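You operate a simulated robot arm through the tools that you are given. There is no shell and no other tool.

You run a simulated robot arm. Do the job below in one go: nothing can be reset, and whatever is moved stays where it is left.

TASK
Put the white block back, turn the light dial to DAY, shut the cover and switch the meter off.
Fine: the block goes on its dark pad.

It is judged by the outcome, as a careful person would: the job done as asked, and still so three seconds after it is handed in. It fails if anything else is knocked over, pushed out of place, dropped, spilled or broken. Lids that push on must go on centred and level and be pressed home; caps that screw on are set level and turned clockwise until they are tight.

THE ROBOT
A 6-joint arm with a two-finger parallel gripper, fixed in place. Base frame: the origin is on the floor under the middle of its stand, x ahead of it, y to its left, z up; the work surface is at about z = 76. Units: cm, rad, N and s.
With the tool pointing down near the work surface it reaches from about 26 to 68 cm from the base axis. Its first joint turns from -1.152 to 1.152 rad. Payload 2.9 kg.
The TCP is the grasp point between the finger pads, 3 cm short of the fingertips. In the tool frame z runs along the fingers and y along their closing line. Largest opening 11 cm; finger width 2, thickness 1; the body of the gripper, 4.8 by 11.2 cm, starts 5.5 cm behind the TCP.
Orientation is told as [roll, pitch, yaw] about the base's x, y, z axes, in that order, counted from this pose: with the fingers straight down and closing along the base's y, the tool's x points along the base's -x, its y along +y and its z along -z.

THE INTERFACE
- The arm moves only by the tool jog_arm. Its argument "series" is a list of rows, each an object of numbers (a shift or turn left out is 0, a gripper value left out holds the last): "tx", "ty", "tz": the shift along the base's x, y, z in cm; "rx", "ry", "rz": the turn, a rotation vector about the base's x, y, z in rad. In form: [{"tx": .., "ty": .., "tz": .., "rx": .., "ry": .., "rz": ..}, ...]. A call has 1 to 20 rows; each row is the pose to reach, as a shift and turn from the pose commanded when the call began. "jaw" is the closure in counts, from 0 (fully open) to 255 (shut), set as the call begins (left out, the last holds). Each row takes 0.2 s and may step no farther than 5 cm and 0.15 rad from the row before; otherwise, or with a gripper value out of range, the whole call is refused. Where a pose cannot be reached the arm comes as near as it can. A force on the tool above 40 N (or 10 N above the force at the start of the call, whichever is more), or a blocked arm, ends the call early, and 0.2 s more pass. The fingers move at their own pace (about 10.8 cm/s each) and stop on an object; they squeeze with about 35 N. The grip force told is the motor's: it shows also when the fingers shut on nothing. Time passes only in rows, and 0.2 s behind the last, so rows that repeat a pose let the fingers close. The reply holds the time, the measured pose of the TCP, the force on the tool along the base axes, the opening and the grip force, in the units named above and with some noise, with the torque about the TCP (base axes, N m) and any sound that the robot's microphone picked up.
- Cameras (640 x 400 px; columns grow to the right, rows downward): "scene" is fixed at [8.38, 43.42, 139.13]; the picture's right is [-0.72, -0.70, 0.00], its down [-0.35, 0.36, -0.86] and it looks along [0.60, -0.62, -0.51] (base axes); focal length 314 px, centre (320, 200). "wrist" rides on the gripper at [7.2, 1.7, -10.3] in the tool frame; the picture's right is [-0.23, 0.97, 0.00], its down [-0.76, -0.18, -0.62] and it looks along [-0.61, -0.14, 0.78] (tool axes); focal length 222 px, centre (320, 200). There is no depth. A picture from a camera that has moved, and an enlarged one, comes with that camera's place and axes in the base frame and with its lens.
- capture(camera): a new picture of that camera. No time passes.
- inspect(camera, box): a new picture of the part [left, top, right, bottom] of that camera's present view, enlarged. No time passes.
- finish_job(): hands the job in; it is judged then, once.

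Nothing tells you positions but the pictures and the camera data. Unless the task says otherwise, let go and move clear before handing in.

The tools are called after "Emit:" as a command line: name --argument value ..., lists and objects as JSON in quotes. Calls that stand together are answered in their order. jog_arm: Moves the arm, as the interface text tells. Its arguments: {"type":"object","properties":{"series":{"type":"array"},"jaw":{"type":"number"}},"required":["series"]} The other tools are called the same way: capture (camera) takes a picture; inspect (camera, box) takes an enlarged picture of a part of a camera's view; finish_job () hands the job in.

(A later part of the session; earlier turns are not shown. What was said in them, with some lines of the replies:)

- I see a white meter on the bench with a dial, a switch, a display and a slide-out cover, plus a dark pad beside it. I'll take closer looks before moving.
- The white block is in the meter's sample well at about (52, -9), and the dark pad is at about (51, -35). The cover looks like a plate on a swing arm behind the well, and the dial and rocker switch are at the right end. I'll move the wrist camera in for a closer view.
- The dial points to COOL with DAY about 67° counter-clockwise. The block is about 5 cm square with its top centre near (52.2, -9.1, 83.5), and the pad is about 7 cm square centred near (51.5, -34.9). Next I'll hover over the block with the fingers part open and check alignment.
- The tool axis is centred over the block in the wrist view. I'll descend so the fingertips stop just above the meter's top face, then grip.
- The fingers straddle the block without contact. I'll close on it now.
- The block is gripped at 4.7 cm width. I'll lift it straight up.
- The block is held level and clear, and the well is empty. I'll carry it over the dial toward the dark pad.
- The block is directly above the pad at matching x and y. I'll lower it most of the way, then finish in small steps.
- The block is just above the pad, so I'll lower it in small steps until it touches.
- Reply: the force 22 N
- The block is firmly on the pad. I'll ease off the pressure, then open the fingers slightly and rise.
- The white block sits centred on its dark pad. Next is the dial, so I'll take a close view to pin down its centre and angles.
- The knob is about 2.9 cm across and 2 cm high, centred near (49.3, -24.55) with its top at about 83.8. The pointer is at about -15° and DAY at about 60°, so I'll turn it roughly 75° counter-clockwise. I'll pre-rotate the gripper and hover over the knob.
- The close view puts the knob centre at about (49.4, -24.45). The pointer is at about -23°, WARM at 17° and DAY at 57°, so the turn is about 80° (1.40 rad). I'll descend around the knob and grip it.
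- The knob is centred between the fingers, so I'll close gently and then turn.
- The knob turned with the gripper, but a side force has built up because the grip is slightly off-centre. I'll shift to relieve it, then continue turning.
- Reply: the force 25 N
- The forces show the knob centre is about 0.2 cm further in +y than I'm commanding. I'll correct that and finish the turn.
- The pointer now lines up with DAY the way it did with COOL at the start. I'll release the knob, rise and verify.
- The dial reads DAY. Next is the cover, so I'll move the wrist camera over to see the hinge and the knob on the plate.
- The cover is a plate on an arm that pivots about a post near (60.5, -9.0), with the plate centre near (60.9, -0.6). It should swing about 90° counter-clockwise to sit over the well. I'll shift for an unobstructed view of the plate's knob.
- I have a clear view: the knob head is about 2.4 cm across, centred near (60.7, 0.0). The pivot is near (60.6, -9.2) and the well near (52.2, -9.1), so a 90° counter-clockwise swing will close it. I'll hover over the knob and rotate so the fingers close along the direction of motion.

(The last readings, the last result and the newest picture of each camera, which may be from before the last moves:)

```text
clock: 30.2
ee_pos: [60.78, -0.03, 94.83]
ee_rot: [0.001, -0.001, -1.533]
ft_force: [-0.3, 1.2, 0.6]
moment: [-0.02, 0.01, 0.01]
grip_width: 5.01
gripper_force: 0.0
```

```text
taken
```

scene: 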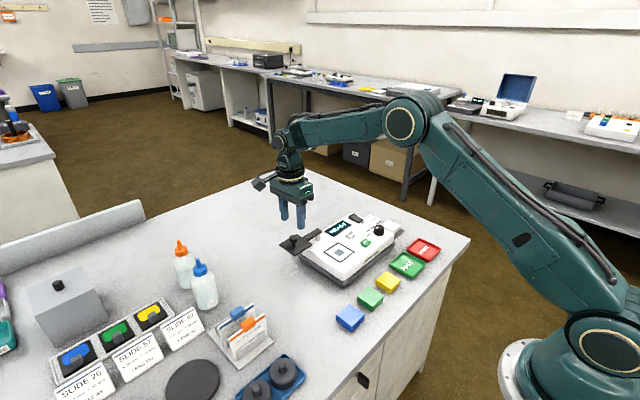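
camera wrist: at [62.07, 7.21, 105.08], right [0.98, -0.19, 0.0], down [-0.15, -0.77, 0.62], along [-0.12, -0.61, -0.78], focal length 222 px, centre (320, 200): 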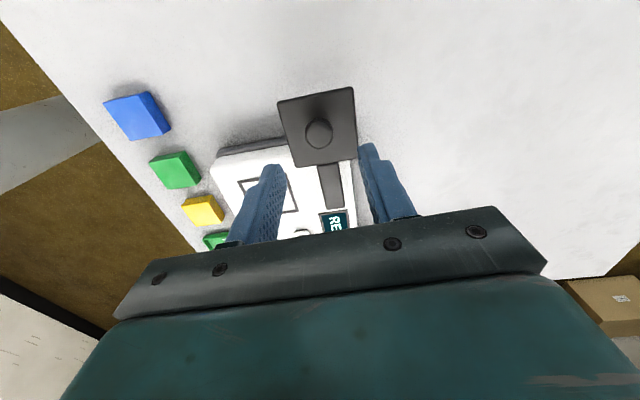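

Emit:
inspect --camera "wrist" --box '[240, 70, 400, 190]'

Emit:
inspect --camera "scene" --box '[250, 170, 370, 270]'

```text
3.33 times, centred on (320, 130) of wrist
camera zoom: at [62.07, 7.21, 105.08], right [0.98, -0.19, 0.0], down [-0.15, -0.77, 0.62], along [-0.12, -0.61, -0.78], focal length 740 px, centre (320, 433)
```

zoom: 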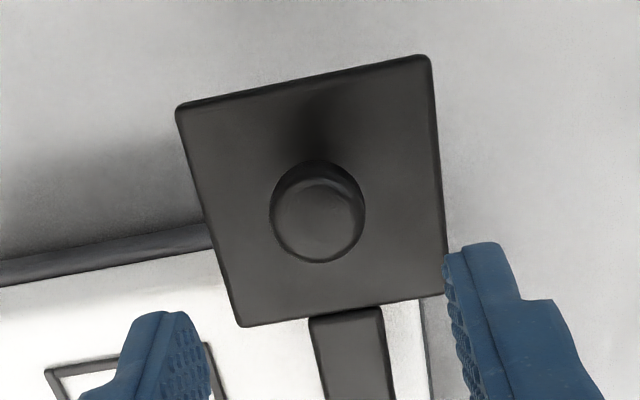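

```text
4.00 times, centred on (310, 220) of scene
camera zoom: at [8.38, 43.42, 139.13], right [-0.72, -0.7, 0.0], down [-0.35, 0.36, -0.86], along [0.6, -0.62, -0.51], focal length 1254 px, centre (360, 120)
```

zoom: 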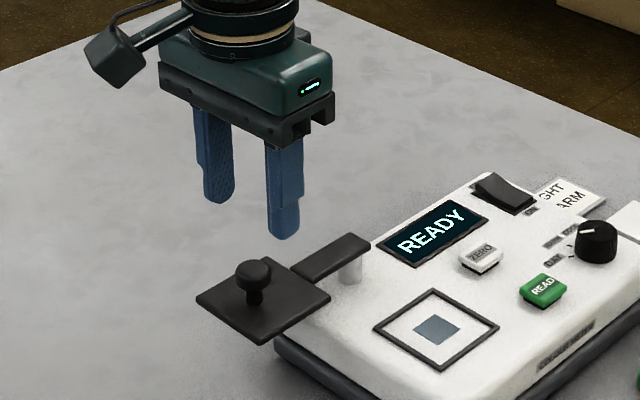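

The knob is centred under the tool. I'll descend so the fingertips sit at knob-head height, just above the plate.

Emit:
jog_arm --series '[{"tz": -2.5}, {"tz": -4.5}, {"tz": -6}, {"tz": -6.5}, {"tz": -6.5}]'

Emit:
inspect --camera "wrist" --box '[220, 80, 420, 220]'

Emit:
inspect --camera "scene" --box '[260, 200, 360, 265]'

```text
clock: 31.4
ee_pos: [60.7, -0.14, 88.25]
ee_rot: [-0.001, -0.001, -1.532]
ft_force: [0.2, -0.2, 0.2]
moment: [0.01, 0.02, 0.01]
grip_width: 5.0
gripper_force: 0.0
```

```text
2.86 times, centred on (320, 150) of wrist
camera zoom: at [62.03, 7.15, 98.55], right [0.98, -0.19, 0.0], down [-0.15, -0.77, 0.62], along [-0.12, -0.61, -0.78], focal length 635 px, centre (320, 343)
```

zoom: 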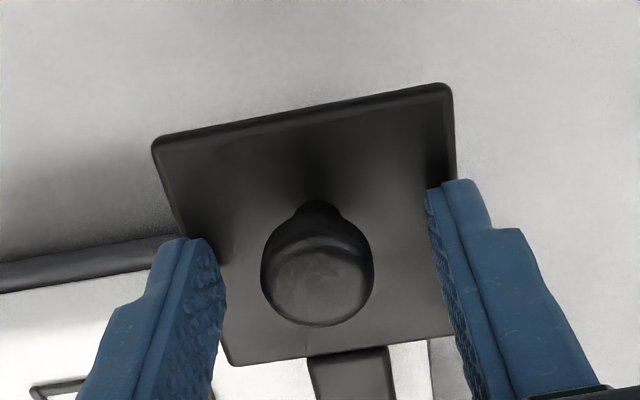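

```text
6.15 times, centred on (310, 232) of scene
camera zoom: at [8.38, 43.42, 139.13], right [-0.72, -0.7, 0.0], down [-0.35, 0.36, -0.86], along [0.6, -0.62, -0.51], focal length 1929 px, centre (382, 0)
```

zoom: 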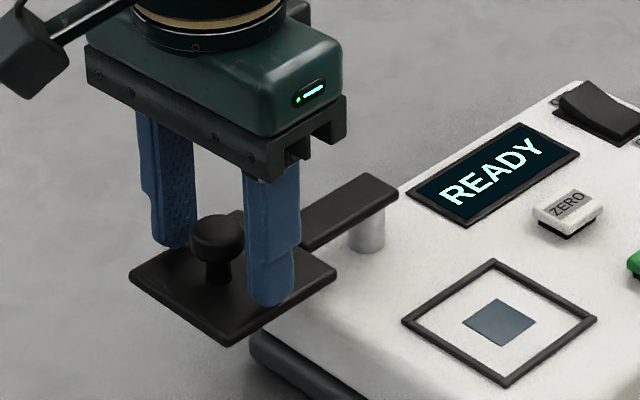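

The fingers straddle the knob. I'll close to a loose cage around it and swing it along the arc about the post, halfway first.

Emit:
jog_arm --series '[{}, {}, {}]' --jaw 192

Emit:
jog_arm --series '[{"tx": -0.909, "ty": -0.035, "rz": 0.1}, {"tx": -1.81, "ty": -0.161, "rz": 0.2}, {"tx": -2.694, "ty": -0.377, "rz": 0.3}, {"tx": -2.694, "ty": -0.377, "rz": 0.3}]'

Emit:
inspect --camera "scene" --box '[260, 200, 360, 265]'

Emit:
inspect --camera "wrist" --box '[220, 80, 420, 220]'

```text
clock: 32.2
ee_pos: [60.77, -0.11, 88.3]
ee_rot: [-0.002, 0.0, -1.53]
ft_force: [0.1, 0.5, -0.3]
moment: [-0.01, 0.02, 0.0]
grip_width: 2.71
gripper_force: 0.0
```

```text
clock: 33.2
ee_pos: [58.12, -0.57, 88.33]
ee_rot: [0.0, 0.0, -1.229]
ft_force: [0.5, -0.5, 0.8]
moment: [0.0, 0.0, 0.0]
grip_width: 2.73
gripper_force: 0.1
```

```text
6.15 times, centred on (310, 232) of scene
camera zoom: at [8.38, 43.42, 139.13], right [-0.72, -0.7, 0.0], down [-0.35, 0.36, -0.86], along [0.6, -0.62, -0.51], focal length 1929 px, centre (382, 0)
```

zoom: 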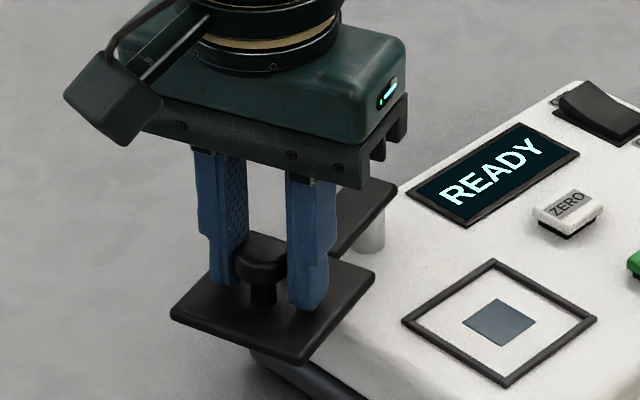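

```text
2.86 times, centred on (320, 150) of wrist
camera zoom: at [57.19, 6.8, 98.58], right [0.99, 0.11, 0.0], down [0.09, -0.78, 0.62], along [0.07, -0.62, -0.78], focal length 635 px, centre (320, 343)
```

zoom: 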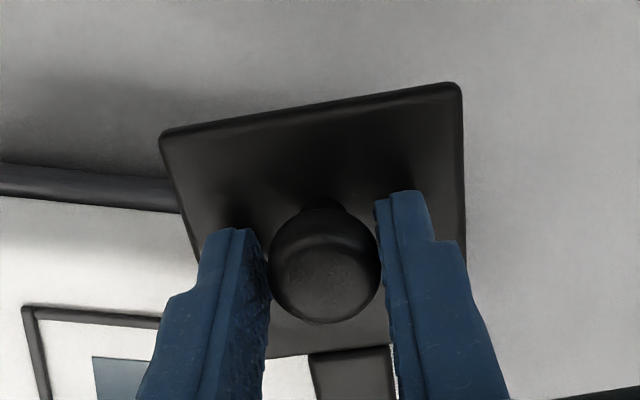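

The plate is swinging about the post as expected with almost no force. I'll continue along the arc.

Emit:
jog_arm --series '[{"tx": -0.858, "ty": -0.302, "rz": 0.1}, {"tx": -1.681, "ty": -0.689, "rz": 0.2}, {"tx": -2.462, "ty": -1.156, "rz": 0.3}, {"tx": -3.192, "ty": -1.698, "rz": 0.4}, {"tx": -3.864, "ty": -2.311, "rz": 0.5}, {"tx": -4.472, "ty": -2.988, "rz": 0.6}, {"tx": -5.009, "ty": -3.722, "rz": 0.7}, {"tx": -5.471, "ty": -4.506, "rz": 0.8}, {"tx": -5.851, "ty": -5.332, "rz": 0.9}, {"tx": -6.148, "ty": -6.192, "rz": 1.0}, {"tx": -6.148, "ty": -6.192, "rz": 1.0}]'

Emit:
inspect --camera "scene" --box '[280, 190, 400, 280]'

Emit:
inspect --camera "wrist" --box '[220, 80, 420, 220]'

```text
clock: 35.6
ee_pos: [51.94, -6.67, 88.28]
ee_rot: [0.0, -0.001, -0.231]
ft_force: [-0.5, -0.1, -0.2]
moment: [-0.02, 0.0, 0.04]
grip_width: 2.69
gripper_force: 0.0
```

```text
4.44 times, centred on (340, 235) of scene
camera zoom: at [8.38, 43.42, 139.13], right [-0.72, -0.7, 0.0], down [-0.35, 0.36, -0.86], along [0.6, -0.62, -0.51], focal length 1393 px, centre (231, 44)
```

zoom: 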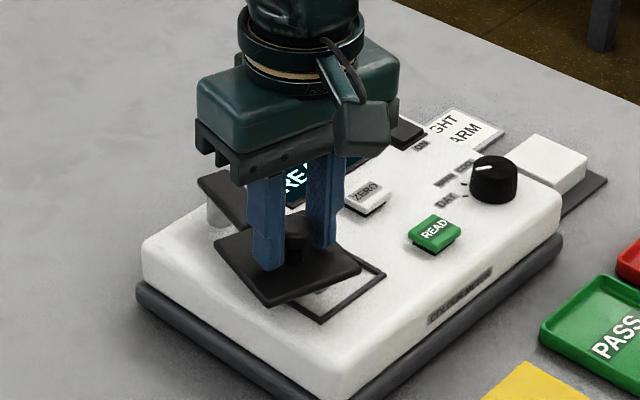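

```text
2.86 times, centred on (320, 150) of wrist
camera zoom: at [45.15, -3.44, 98.57], right [0.44, 0.9, 0.0], down [0.7, -0.35, 0.62], along [0.56, -0.28, -0.78], focal length 635 px, centre (320, 343)
```

zoom: 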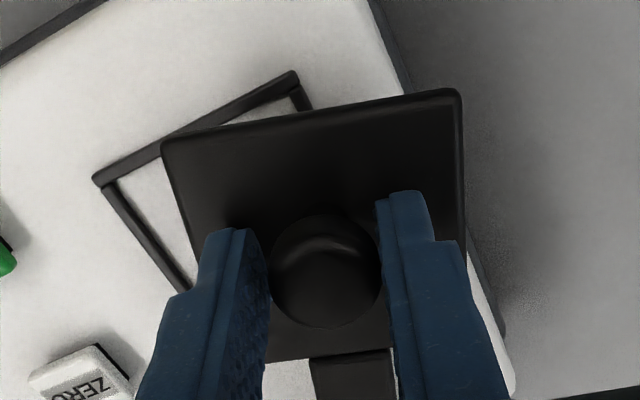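

Emit:
jog_arm --series '[{"tx": -0.115, "ty": -0.44, "rz": 0.05}, {"tx": -0.209, "ty": -0.886, "rz": 0.1}, {"tx": -0.275, "ty": -1.335, "rz": 0.15}, {"tx": -0.328, "ty": -1.788, "rz": 0.2}, {"tx": -0.352, "ty": -2.24, "rz": 0.25}, {"tx": -0.352, "ty": -2.24, "rz": 0.25}]'

Emit:
inspect --camera "scene" --box '[280, 190, 400, 280]'

Emit:
inspect --camera "wrist" --box '[220, 80, 420, 220]'

```text
clock: 37.0
ee_pos: [51.47, -8.87, 88.2]
ee_rot: [0.0, -0.001, 0.02]
ft_force: [-0.1, 0.5, -0.6]
moment: [-0.01, 0.02, 0.01]
grip_width: 2.72
gripper_force: 0.3
```

```text
4.44 times, centred on (340, 235) of scene
camera zoom: at [8.38, 43.42, 139.13], right [-0.72, -0.7, 0.0], down [-0.35, 0.36, -0.86], along [0.6, -0.62, -0.51], focal length 1393 px, centre (231, 44)
```

zoom: 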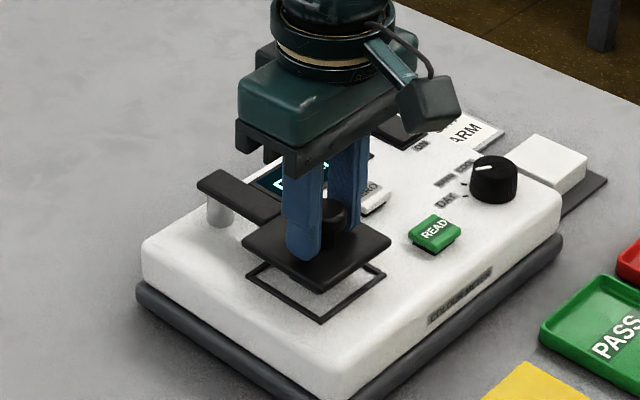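

```text
2.86 times, centred on (320, 150) of wrist
camera zoom: at [44.18, -7.43, 98.55], right [0.21, 0.98, 0.0], down [0.77, -0.16, 0.62], along [0.61, -0.13, -0.78], focal length 635 px, centre (320, 343)
```

zoom: 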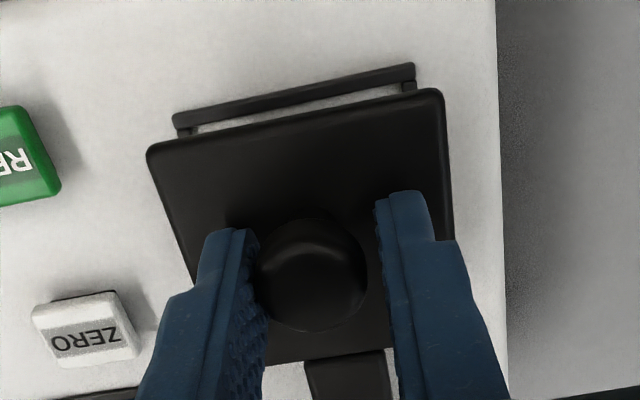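

The plate is over the well. I'll nudge it slightly further to find out whether there is a closed stop.

Emit:
jog_arm --series '[{"ty": -0.12, "tx": -0.005, "rz": 0.015}, {"ty": -0.25, "tx": -0.005, "rz": 0.02}, {"ty": -0.25, "tx": -0.005, "rz": 0.02}]'

Emit:
inspect --camera "wrist" --box '[220, 80, 420, 220]'

```text
clock: 37.8
ee_pos: [51.52, -9.23, 88.35]
ee_rot: [-0.001, 0.0, 0.041]
ft_force: [0.4, -0.5, -0.1]
moment: [0.02, 0.01, 0.03]
grip_width: 2.71
gripper_force: 0.1
```

```text
2.86 times, centred on (320, 150) of wrist
camera zoom: at [44.17, -7.84, 98.56], right [0.19, 0.98, 0.0], down [0.77, -0.15, 0.62], along [0.61, -0.12, -0.78], focal length 635 px, centre (320, 343)
```

zoom: 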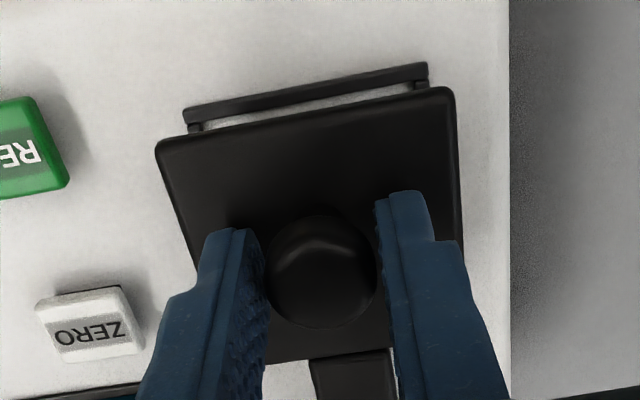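

Emit:
jog_arm --series '[{"ty": -0.1}, {"ty": -0.2}, {"ty": -0.25}, {"ty": -0.25}]'

Emit:
inspect --camera "wrist" --box '[220, 80, 420, 220]'

```text
clock: 38.8
ee_pos: [51.63, -9.34, 88.3]
ee_rot: [-0.001, 0.0, 0.041]
ft_force: [-0.9, 1.4, -0.3]
moment: [-0.02, 0.01, 0.02]
grip_width: 2.82
gripper_force: 0.8
```

```text
2.86 times, centred on (320, 150) of wrist
camera zoom: at [44.18, -8.04, 98.56], right [0.19, 0.98, 0.0], down [0.77, -0.15, 0.62], along [0.61, -0.12, -0.78], focal length 635 px, centre (320, 343)
```

zoom: 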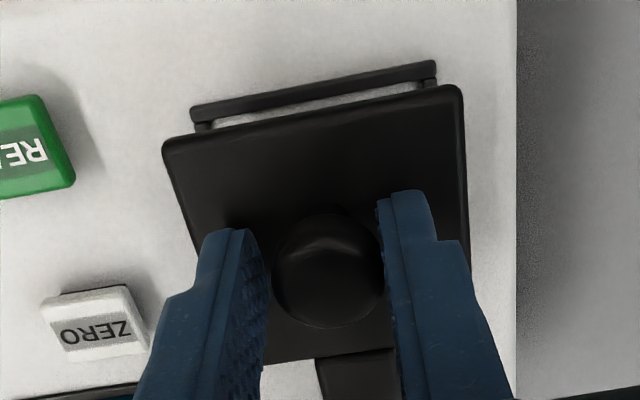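

The plate no longer moves and pushes back, so it is at its closed stop and centred over the well. I'll centre the fingers, open and rise.

Emit:
jog_arm --series '[{"ty": 0.15}, {"ty": 0.25}, {"ty": 0.25}]'

Emit:
jog_arm --series '[{}, {}, {}, {"tz": 1.5}, {"tz": 4}, {"tz": 8}, {"tz": 12}, {"tz": 12}]' --jaw 139

Emit:
capture --camera "wrist"

Emit:
inspect --camera "scene" --box '[280, 200, 420, 290]'

```text
clock: 39.6
ee_pos: [51.59, -9.15, 88.24]
ee_rot: [-0.001, -0.001, 0.039]
ft_force: [-0.3, -0.2, -0.1]
moment: [0.0, -0.01, 0.01]
grip_width: 2.74
gripper_force: 0.1
```

```text
clock: 41.4
ee_pos: [51.69, -9.2, 100.43]
ee_rot: [0.002, 0.0, 0.041]
ft_force: [1.3, -1.0, 0.0]
moment: [0.02, -0.01, 0.01]
grip_width: 4.96
gripper_force: 0.0
```

```text
taken
camera wrist: at [44.37, -7.84, 110.69], right [0.19, 0.98, 0.0], down [0.77, -0.15, 0.62], along [0.61, -0.12, -0.78], focal length 222 px, centre (320, 200)
```

wrist: 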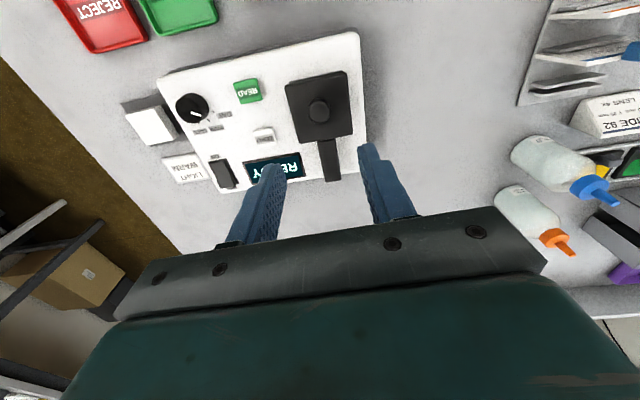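

```text
4.44 times, centred on (350, 245) of scene
camera zoom: at [8.38, 43.42, 139.13], right [-0.72, -0.7, 0.0], down [-0.35, 0.36, -0.86], along [0.6, -0.62, -0.51], focal length 1393 px, centre (187, 0)
```

zoom: 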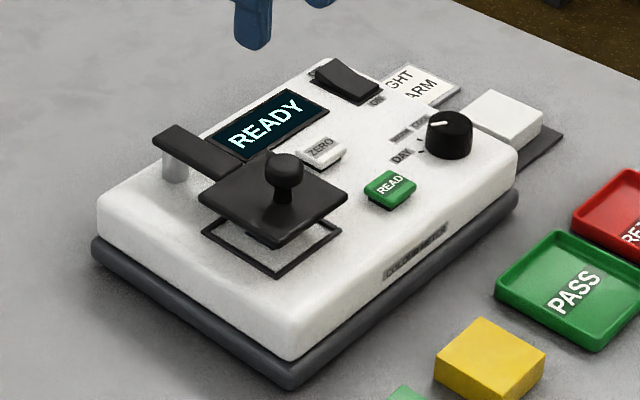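

The cover is closed squarely over the well. The last step is the rocker switch near (59, -25.5), which needs its OFF end, the far end, pressed down. I'll move the camera over it.

Emit:
jog_arm --series '[{"tx": 2, "ty": -4, "rz": -0.04}, {"tx": 4, "ty": -8, "rz": -0.04}, {"tx": 6, "ty": -12, "rz": -0.04}, {"tx": 7.5, "ty": -16, "rz": -0.04}, {"tx": 7.5, "ty": -16, "rz": -0.04}]' --jaw 255

Emit:
capture --camera "wrist"

Emit:
inspect --camera "wrist" --box '[240, 40, 400, 160]'

Emit:
inspect --camera "scene" --box '[330, 205, 380, 237]'

```text
clock: 42.6
ee_pos: [58.96, -25.24, 100.24]
ee_rot: [0.0, -0.001, 0.0]
ft_force: [0.5, -0.3, 0.2]
moment: [0.01, 0.01, -0.05]
grip_width: 0.0
gripper_force: 35.2
```

```text
taken
camera wrist: at [51.64, -23.55, 110.52], right [0.23, 0.97, 0.0], down [0.76, -0.18, 0.62], along [0.61, -0.14, -0.78], focal length 222 px, centre (320, 200)
```

wrist: 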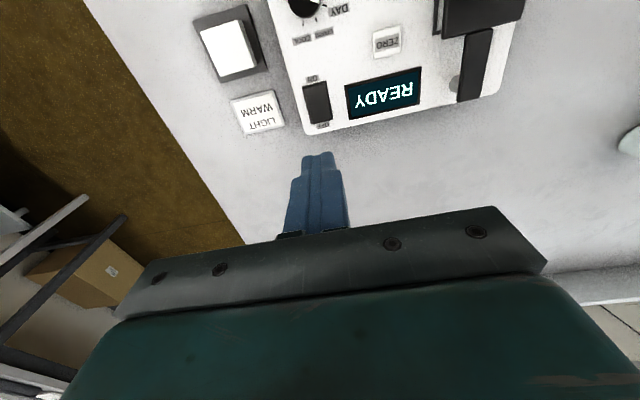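

```text
3.33 times, centred on (320, 100) of wrist
camera zoom: at [51.64, -23.55, 110.52], right [0.23, 0.97, 0.0], down [0.76, -0.18, 0.62], along [0.61, -0.14, -0.78], focal length 740 px, centre (320, 533)
```

zoom: 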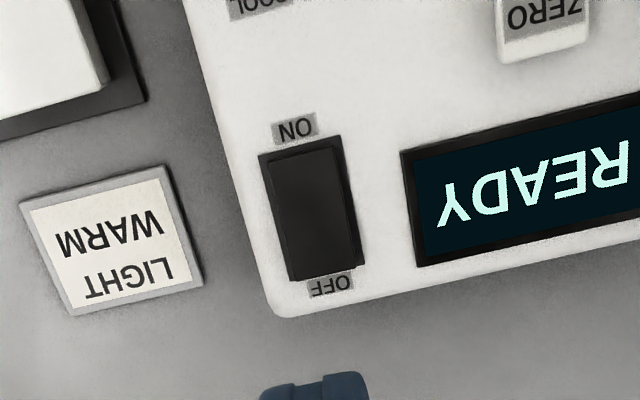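

```text
12.50 times, centred on (355, 221) of scene
camera zoom: at [8.38, 43.41, 139.13], right [-0.72, -0.7, 0.0], down [-0.35, 0.36, -0.86], along [0.6, -0.62, -0.51], focal length 3918 px, centre (-118, -62)
```

zoom: 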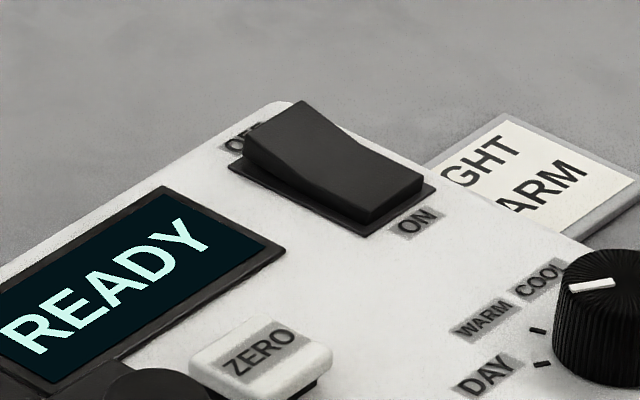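

The OFF end of the rocker is raised, with its edge near (61.1, -25.45, 82.6). I'll bring the closed fingertips above the OFF half.

Emit:
jog_arm --series '[{"tx": 0.5, "ty": -0.1, "tz": -3.5}, {"tx": 1, "ty": -0.2, "tz": -7}, {"tx": 1.4, "ty": -0.2, "tz": -10.5}, {"tx": 1.4, "ty": -0.2, "tz": -13}, {"tx": 1.4, "ty": -0.2, "tz": -13}]'

Emit:
inspect --camera "wrist" --box '[240, 80, 400, 200]'

Emit:
inspect --camera "scene" --box '[320, 190, 400, 245]'

```text
clock: 43.8
ee_pos: [60.44, -25.56, 87.12]
ee_rot: [0.0, 0.0, 0.001]
ft_force: [-0.2, 0.7, 1.1]
moment: [0.0, -0.01, 0.03]
grip_width: 0.02
gripper_force: 35.4
```

```text
3.33 times, centred on (320, 140) of wrist
camera zoom: at [53.14, -24.03, 97.51], right [0.23, 0.97, 0.0], down [0.76, -0.18, 0.62], along [0.61, -0.14, -0.78], focal length 740 px, centre (320, 400)
```

zoom: 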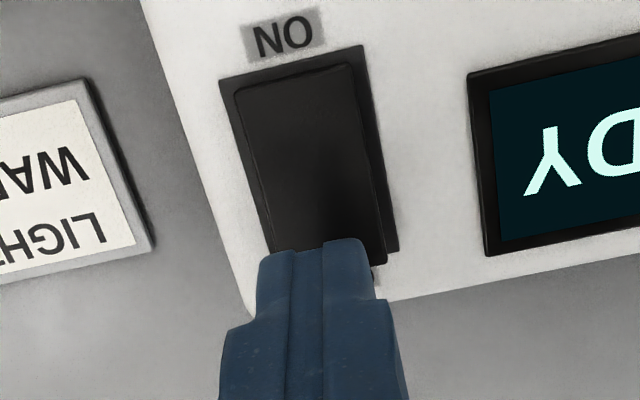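

```text
7.27 times, centred on (360, 218) of scene
camera zoom: at [8.38, 43.42, 139.13], right [-0.72, -0.7, 0.0], down [-0.35, 0.36, -0.86], along [0.6, -0.62, -0.51], focal length 2280 px, centre (29, 73)
```

zoom: 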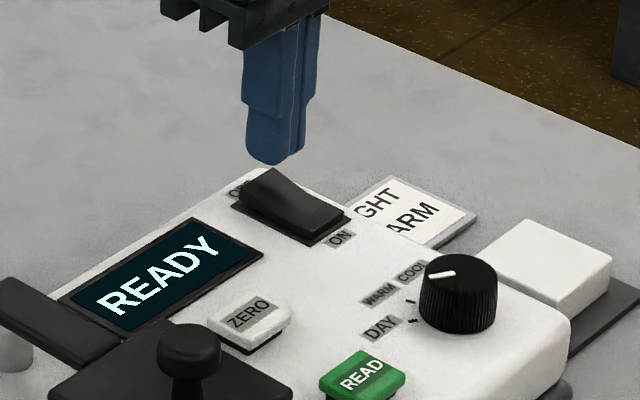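

The fingertips are aligned over the OFF half. I'll press down in small steps.

Emit:
jog_arm --series '[{"tz": -0.6}, {"tz": -1.1}, {"tz": -1.4}, {"tz": -1.6}, {"tz": -1.6}]'

Emit:
inspect --camera "scene" --box '[320, 190, 400, 245]'

```text
clock: 45.0
ee_pos: [60.49, -25.39, 85.73]
ee_rot: [-0.001, 0.001, -0.001]
ft_force: [0.6, -0.5, 1.1]
moment: [0.02, -0.02, -0.01]
grip_width: 0.03
gripper_force: 35.0
```

```text
7.27 times, centred on (360, 218) of scene
camera zoom: at [8.38, 43.42, 139.13], right [-0.72, -0.7, 0.0], down [-0.35, 0.36, -0.86], along [0.6, -0.62, -0.51], focal length 2280 px, centre (29, 73)
```

zoom: 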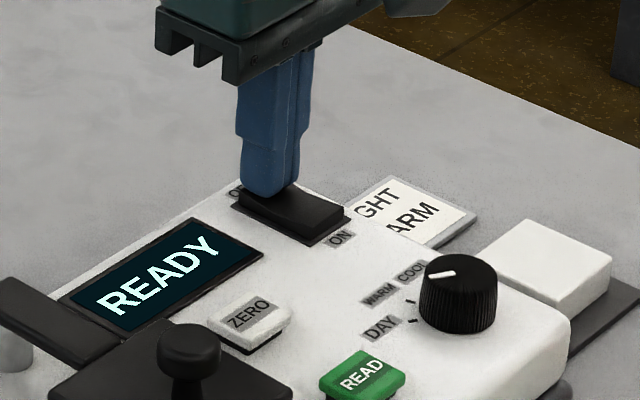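

Emit:
jog_arm --series '[{"tz": -0.15}, {"tz": -0.3}, {"tz": -0.4}, {"tz": -0.4}]'

Emit:
inspect --camera "scene" --box '[320, 190, 400, 245]'

```text
clock: 46.0
ee_pos: [60.61, -25.45, 85.59]
ee_rot: [-0.003, -0.004, 0.001]
ft_force: [-6.9, 0.5, 29.5]
moment: [0.02, 0.46, 0.1]
grip_width: 0.02
gripper_force: 34.6
```

```text
7.27 times, centred on (360, 218) of scene
camera zoom: at [8.31, 43.44, 139.13], right [-0.72, -0.7, 0.0], down [-0.35, 0.36, -0.86], along [0.6, -0.62, -0.51], focal length 2280 px, centre (29, 73)
```

zoom: 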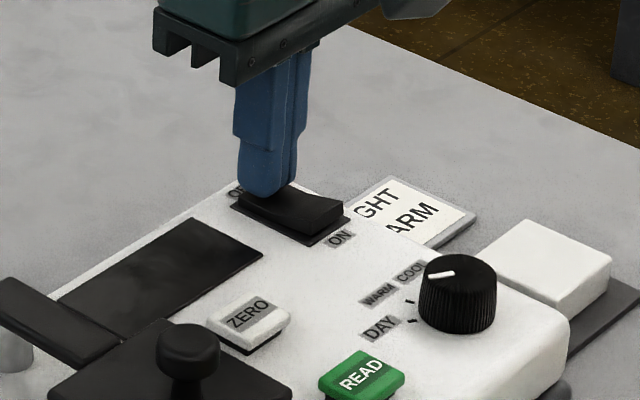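

The rocker has flipped and the display is dark. I'll rise straight up and inspect everything.

Emit:
jog_arm --series '[{"tz": 0.5}, {"tz": 2}, {"tz": 5}, {"tz": 9}, {"tz": 14}, {"tz": 16}, {"tz": 16}]'

Emit:
capture --camera "wrist"

Emit:
capture --camera "scene"

Emit:
inspect --camera "scene" --box '[280, 195, 420, 290]'

Emit:
inspect --camera "scene" --box '[330, 205, 410, 255]'

```text
clock: 47.6
ee_pos: [60.4, -25.41, 101.46]
ee_rot: [0.0, 0.001, 0.0]
ft_force: [0.0, -0.1, 0.6]
moment: [0.0, 0.01, -0.01]
grip_width: 0.0
gripper_force: 35.0
```

```text
taken
camera wrist: at [53.09, -23.71, 111.66], right [0.23, 0.97, 0.0], down [0.76, -0.18, 0.62], along [0.61, -0.14, -0.78], focal length 222 px, centre (320, 200)
```

wrist: 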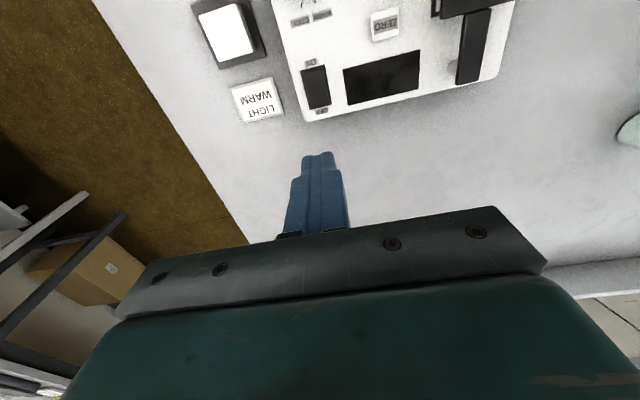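

```text
taken
```

scene: 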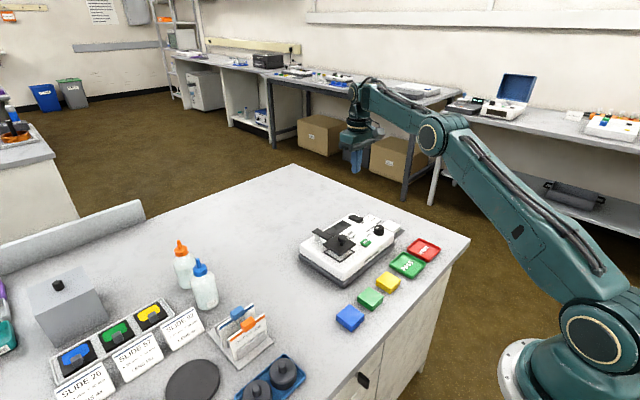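

```text
4.21 times, centred on (350, 242) of scene
camera zoom: at [8.38, 43.42, 139.13], right [-0.72, -0.7, 0.0], down [-0.35, 0.36, -0.86], along [0.6, -0.62, -0.51], focal length 1320 px, centre (194, 21)
```

zoom: 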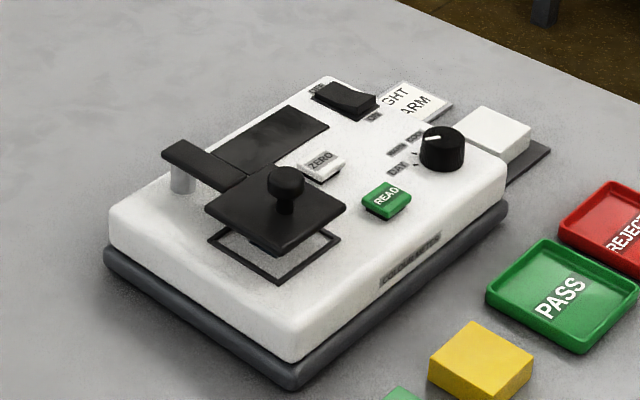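

```text
8.00 times, centred on (370, 230) of scene
camera zoom: at [8.38, 43.42, 139.13], right [-0.72, -0.7, 0.0], down [-0.35, 0.36, -0.86], along [0.6, -0.62, -0.51], focal length 2508 px, centre (-80, -40)
```

zoom: 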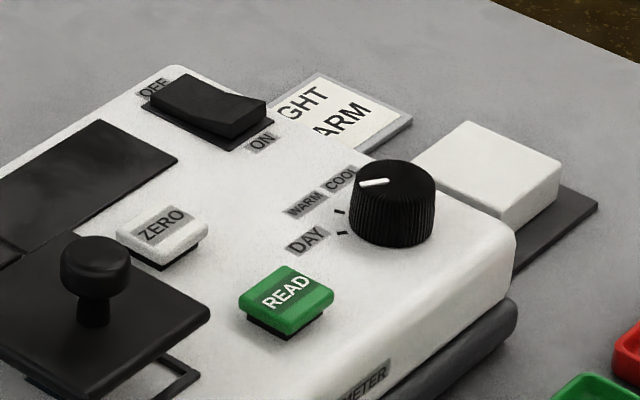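

The display is dark, the rocker is in the OFF position, the cover is over the well and the block is on its pad. I'll get one near-overhead view to confirm the dial pointer lines up with DAY.

Emit:
jog_arm --series '[{"tx": -2.5, "ty": 0, "tz": -2}, {"tx": -5, "ty": 0, "tz": -4}, {"tx": -6, "ty": 0, "tz": -6}, {"tx": -6, "ty": 0, "tz": -6}]'

Emit:
capture --camera "wrist"

Emit:
inspect --camera "wrist" --box '[250, 20, 370, 110]'

```text
clock: 48.6
ee_pos: [54.26, -25.36, 95.2]
ee_rot: [0.0, 0.0, 0.001]
ft_force: [-0.7, 0.5, 0.3]
moment: [0.03, -0.01, 0.0]
grip_width: 0.0
gripper_force: 34.7
```

```text
taken
camera wrist: at [47.04, -23.7, 105.55], right [0.23, 0.97, 0.0], down [0.76, -0.18, 0.62], along [0.61, -0.14, -0.78], focal length 222 px, centre (320, 200)
```

wrist: 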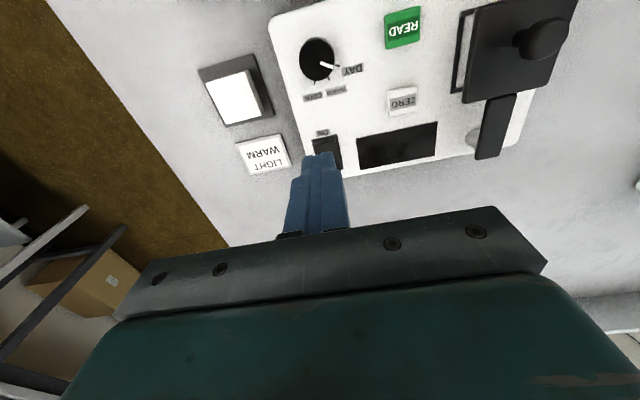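

```text
4.44 times, centred on (310, 65) of wrist
camera zoom: at [47.04, -23.7, 105.55], right [0.23, 0.97, 0.0], down [0.76, -0.18, 0.62], along [0.61, -0.14, -0.78], focal length 987 px, centre (364, 800)
```

zoom: 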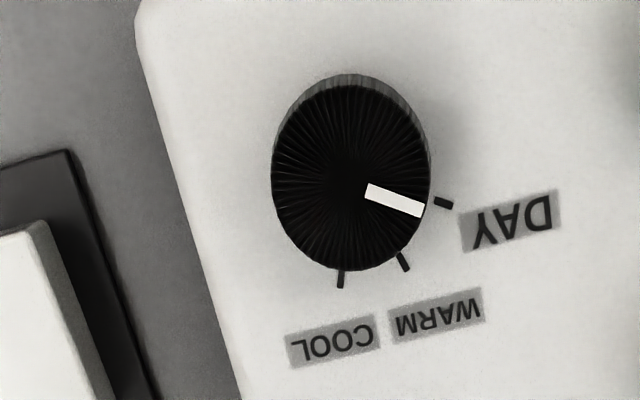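

The pointer's line passes through the DAY tick. I'll check the cover's alignment and the rest of the bench once more from a raised, clear position.

Emit:
jog_arm --series '[{"tx": -3, "tz": 3}, {"tx": -6, "tz": 6}, {"tx": -8, "ty": 3, "tz": 9}, {"tx": -8, "ty": 6, "tz": 11}, {"tx": -8, "ty": 6, "tz": 11}]' --jaw 100

Emit:
capture --camera "wrist"

Emit:
inspect --camera "scene" --box '[280, 200, 460, 340]'

```text
clock: 49.8
ee_pos: [46.4, -19.36, 106.37]
ee_rot: [0.001, -0.001, -0.002]
ft_force: [-0.3, -0.7, 0.4]
moment: [-0.01, 0.01, -0.04]
grip_width: 6.69
gripper_force: 0.2
```

```text
taken
camera wrist: at [39.1, -17.76, 116.63], right [0.23, 0.97, 0.0], down [0.76, -0.18, 0.62], along [0.61, -0.14, -0.78], focal length 222 px, centre (320, 200)
```

wrist: 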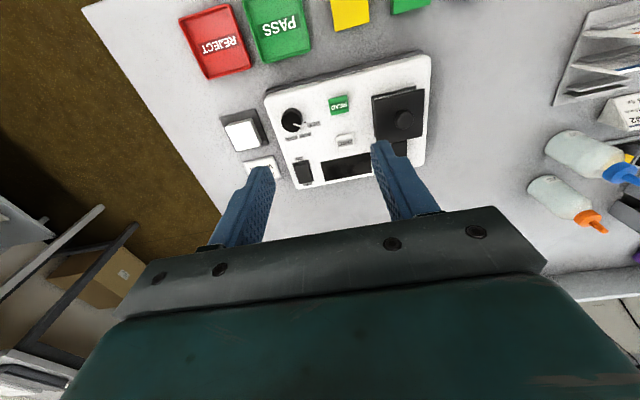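

```text
2.86 times, centred on (370, 270) of scene
camera zoom: at [8.38, 43.42, 139.13], right [-0.72, -0.7, 0.0], down [-0.35, 0.36, -0.86], along [0.6, -0.62, -0.51], focal length 896 px, centre (177, 0)
```

zoom: 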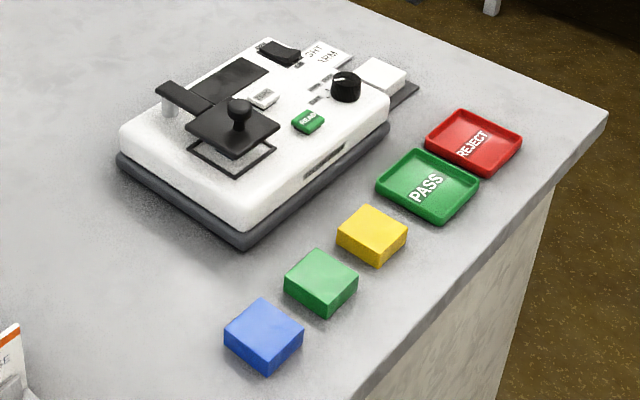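

The block is on its pad, the dial is on DAY, the cover is shut over the well and the meter is off with its display dark. Nothing else has moved and the arm is clear, so I'm handing the job in.

Emit:
finish_job

```text
The job is handed in.
```

All four steps are done and the job is handed in:

- **White block:** it sits centred on its dark pad.
- **Light dial:** it is turned from COOL to DAY, and the pointer lines up with the DAY mark.
- **Cover:** it is swung shut over the well, up against its stop. The plate sits about 2 cm above the meter's top, at the same height it had when open. I took that as its normal closed position and did not press it down.
- **Meter:** the switch is at OFF and the display is dark.

In the last pictures nothing else on the bench had moved, and the gripper was open and clear of everything.
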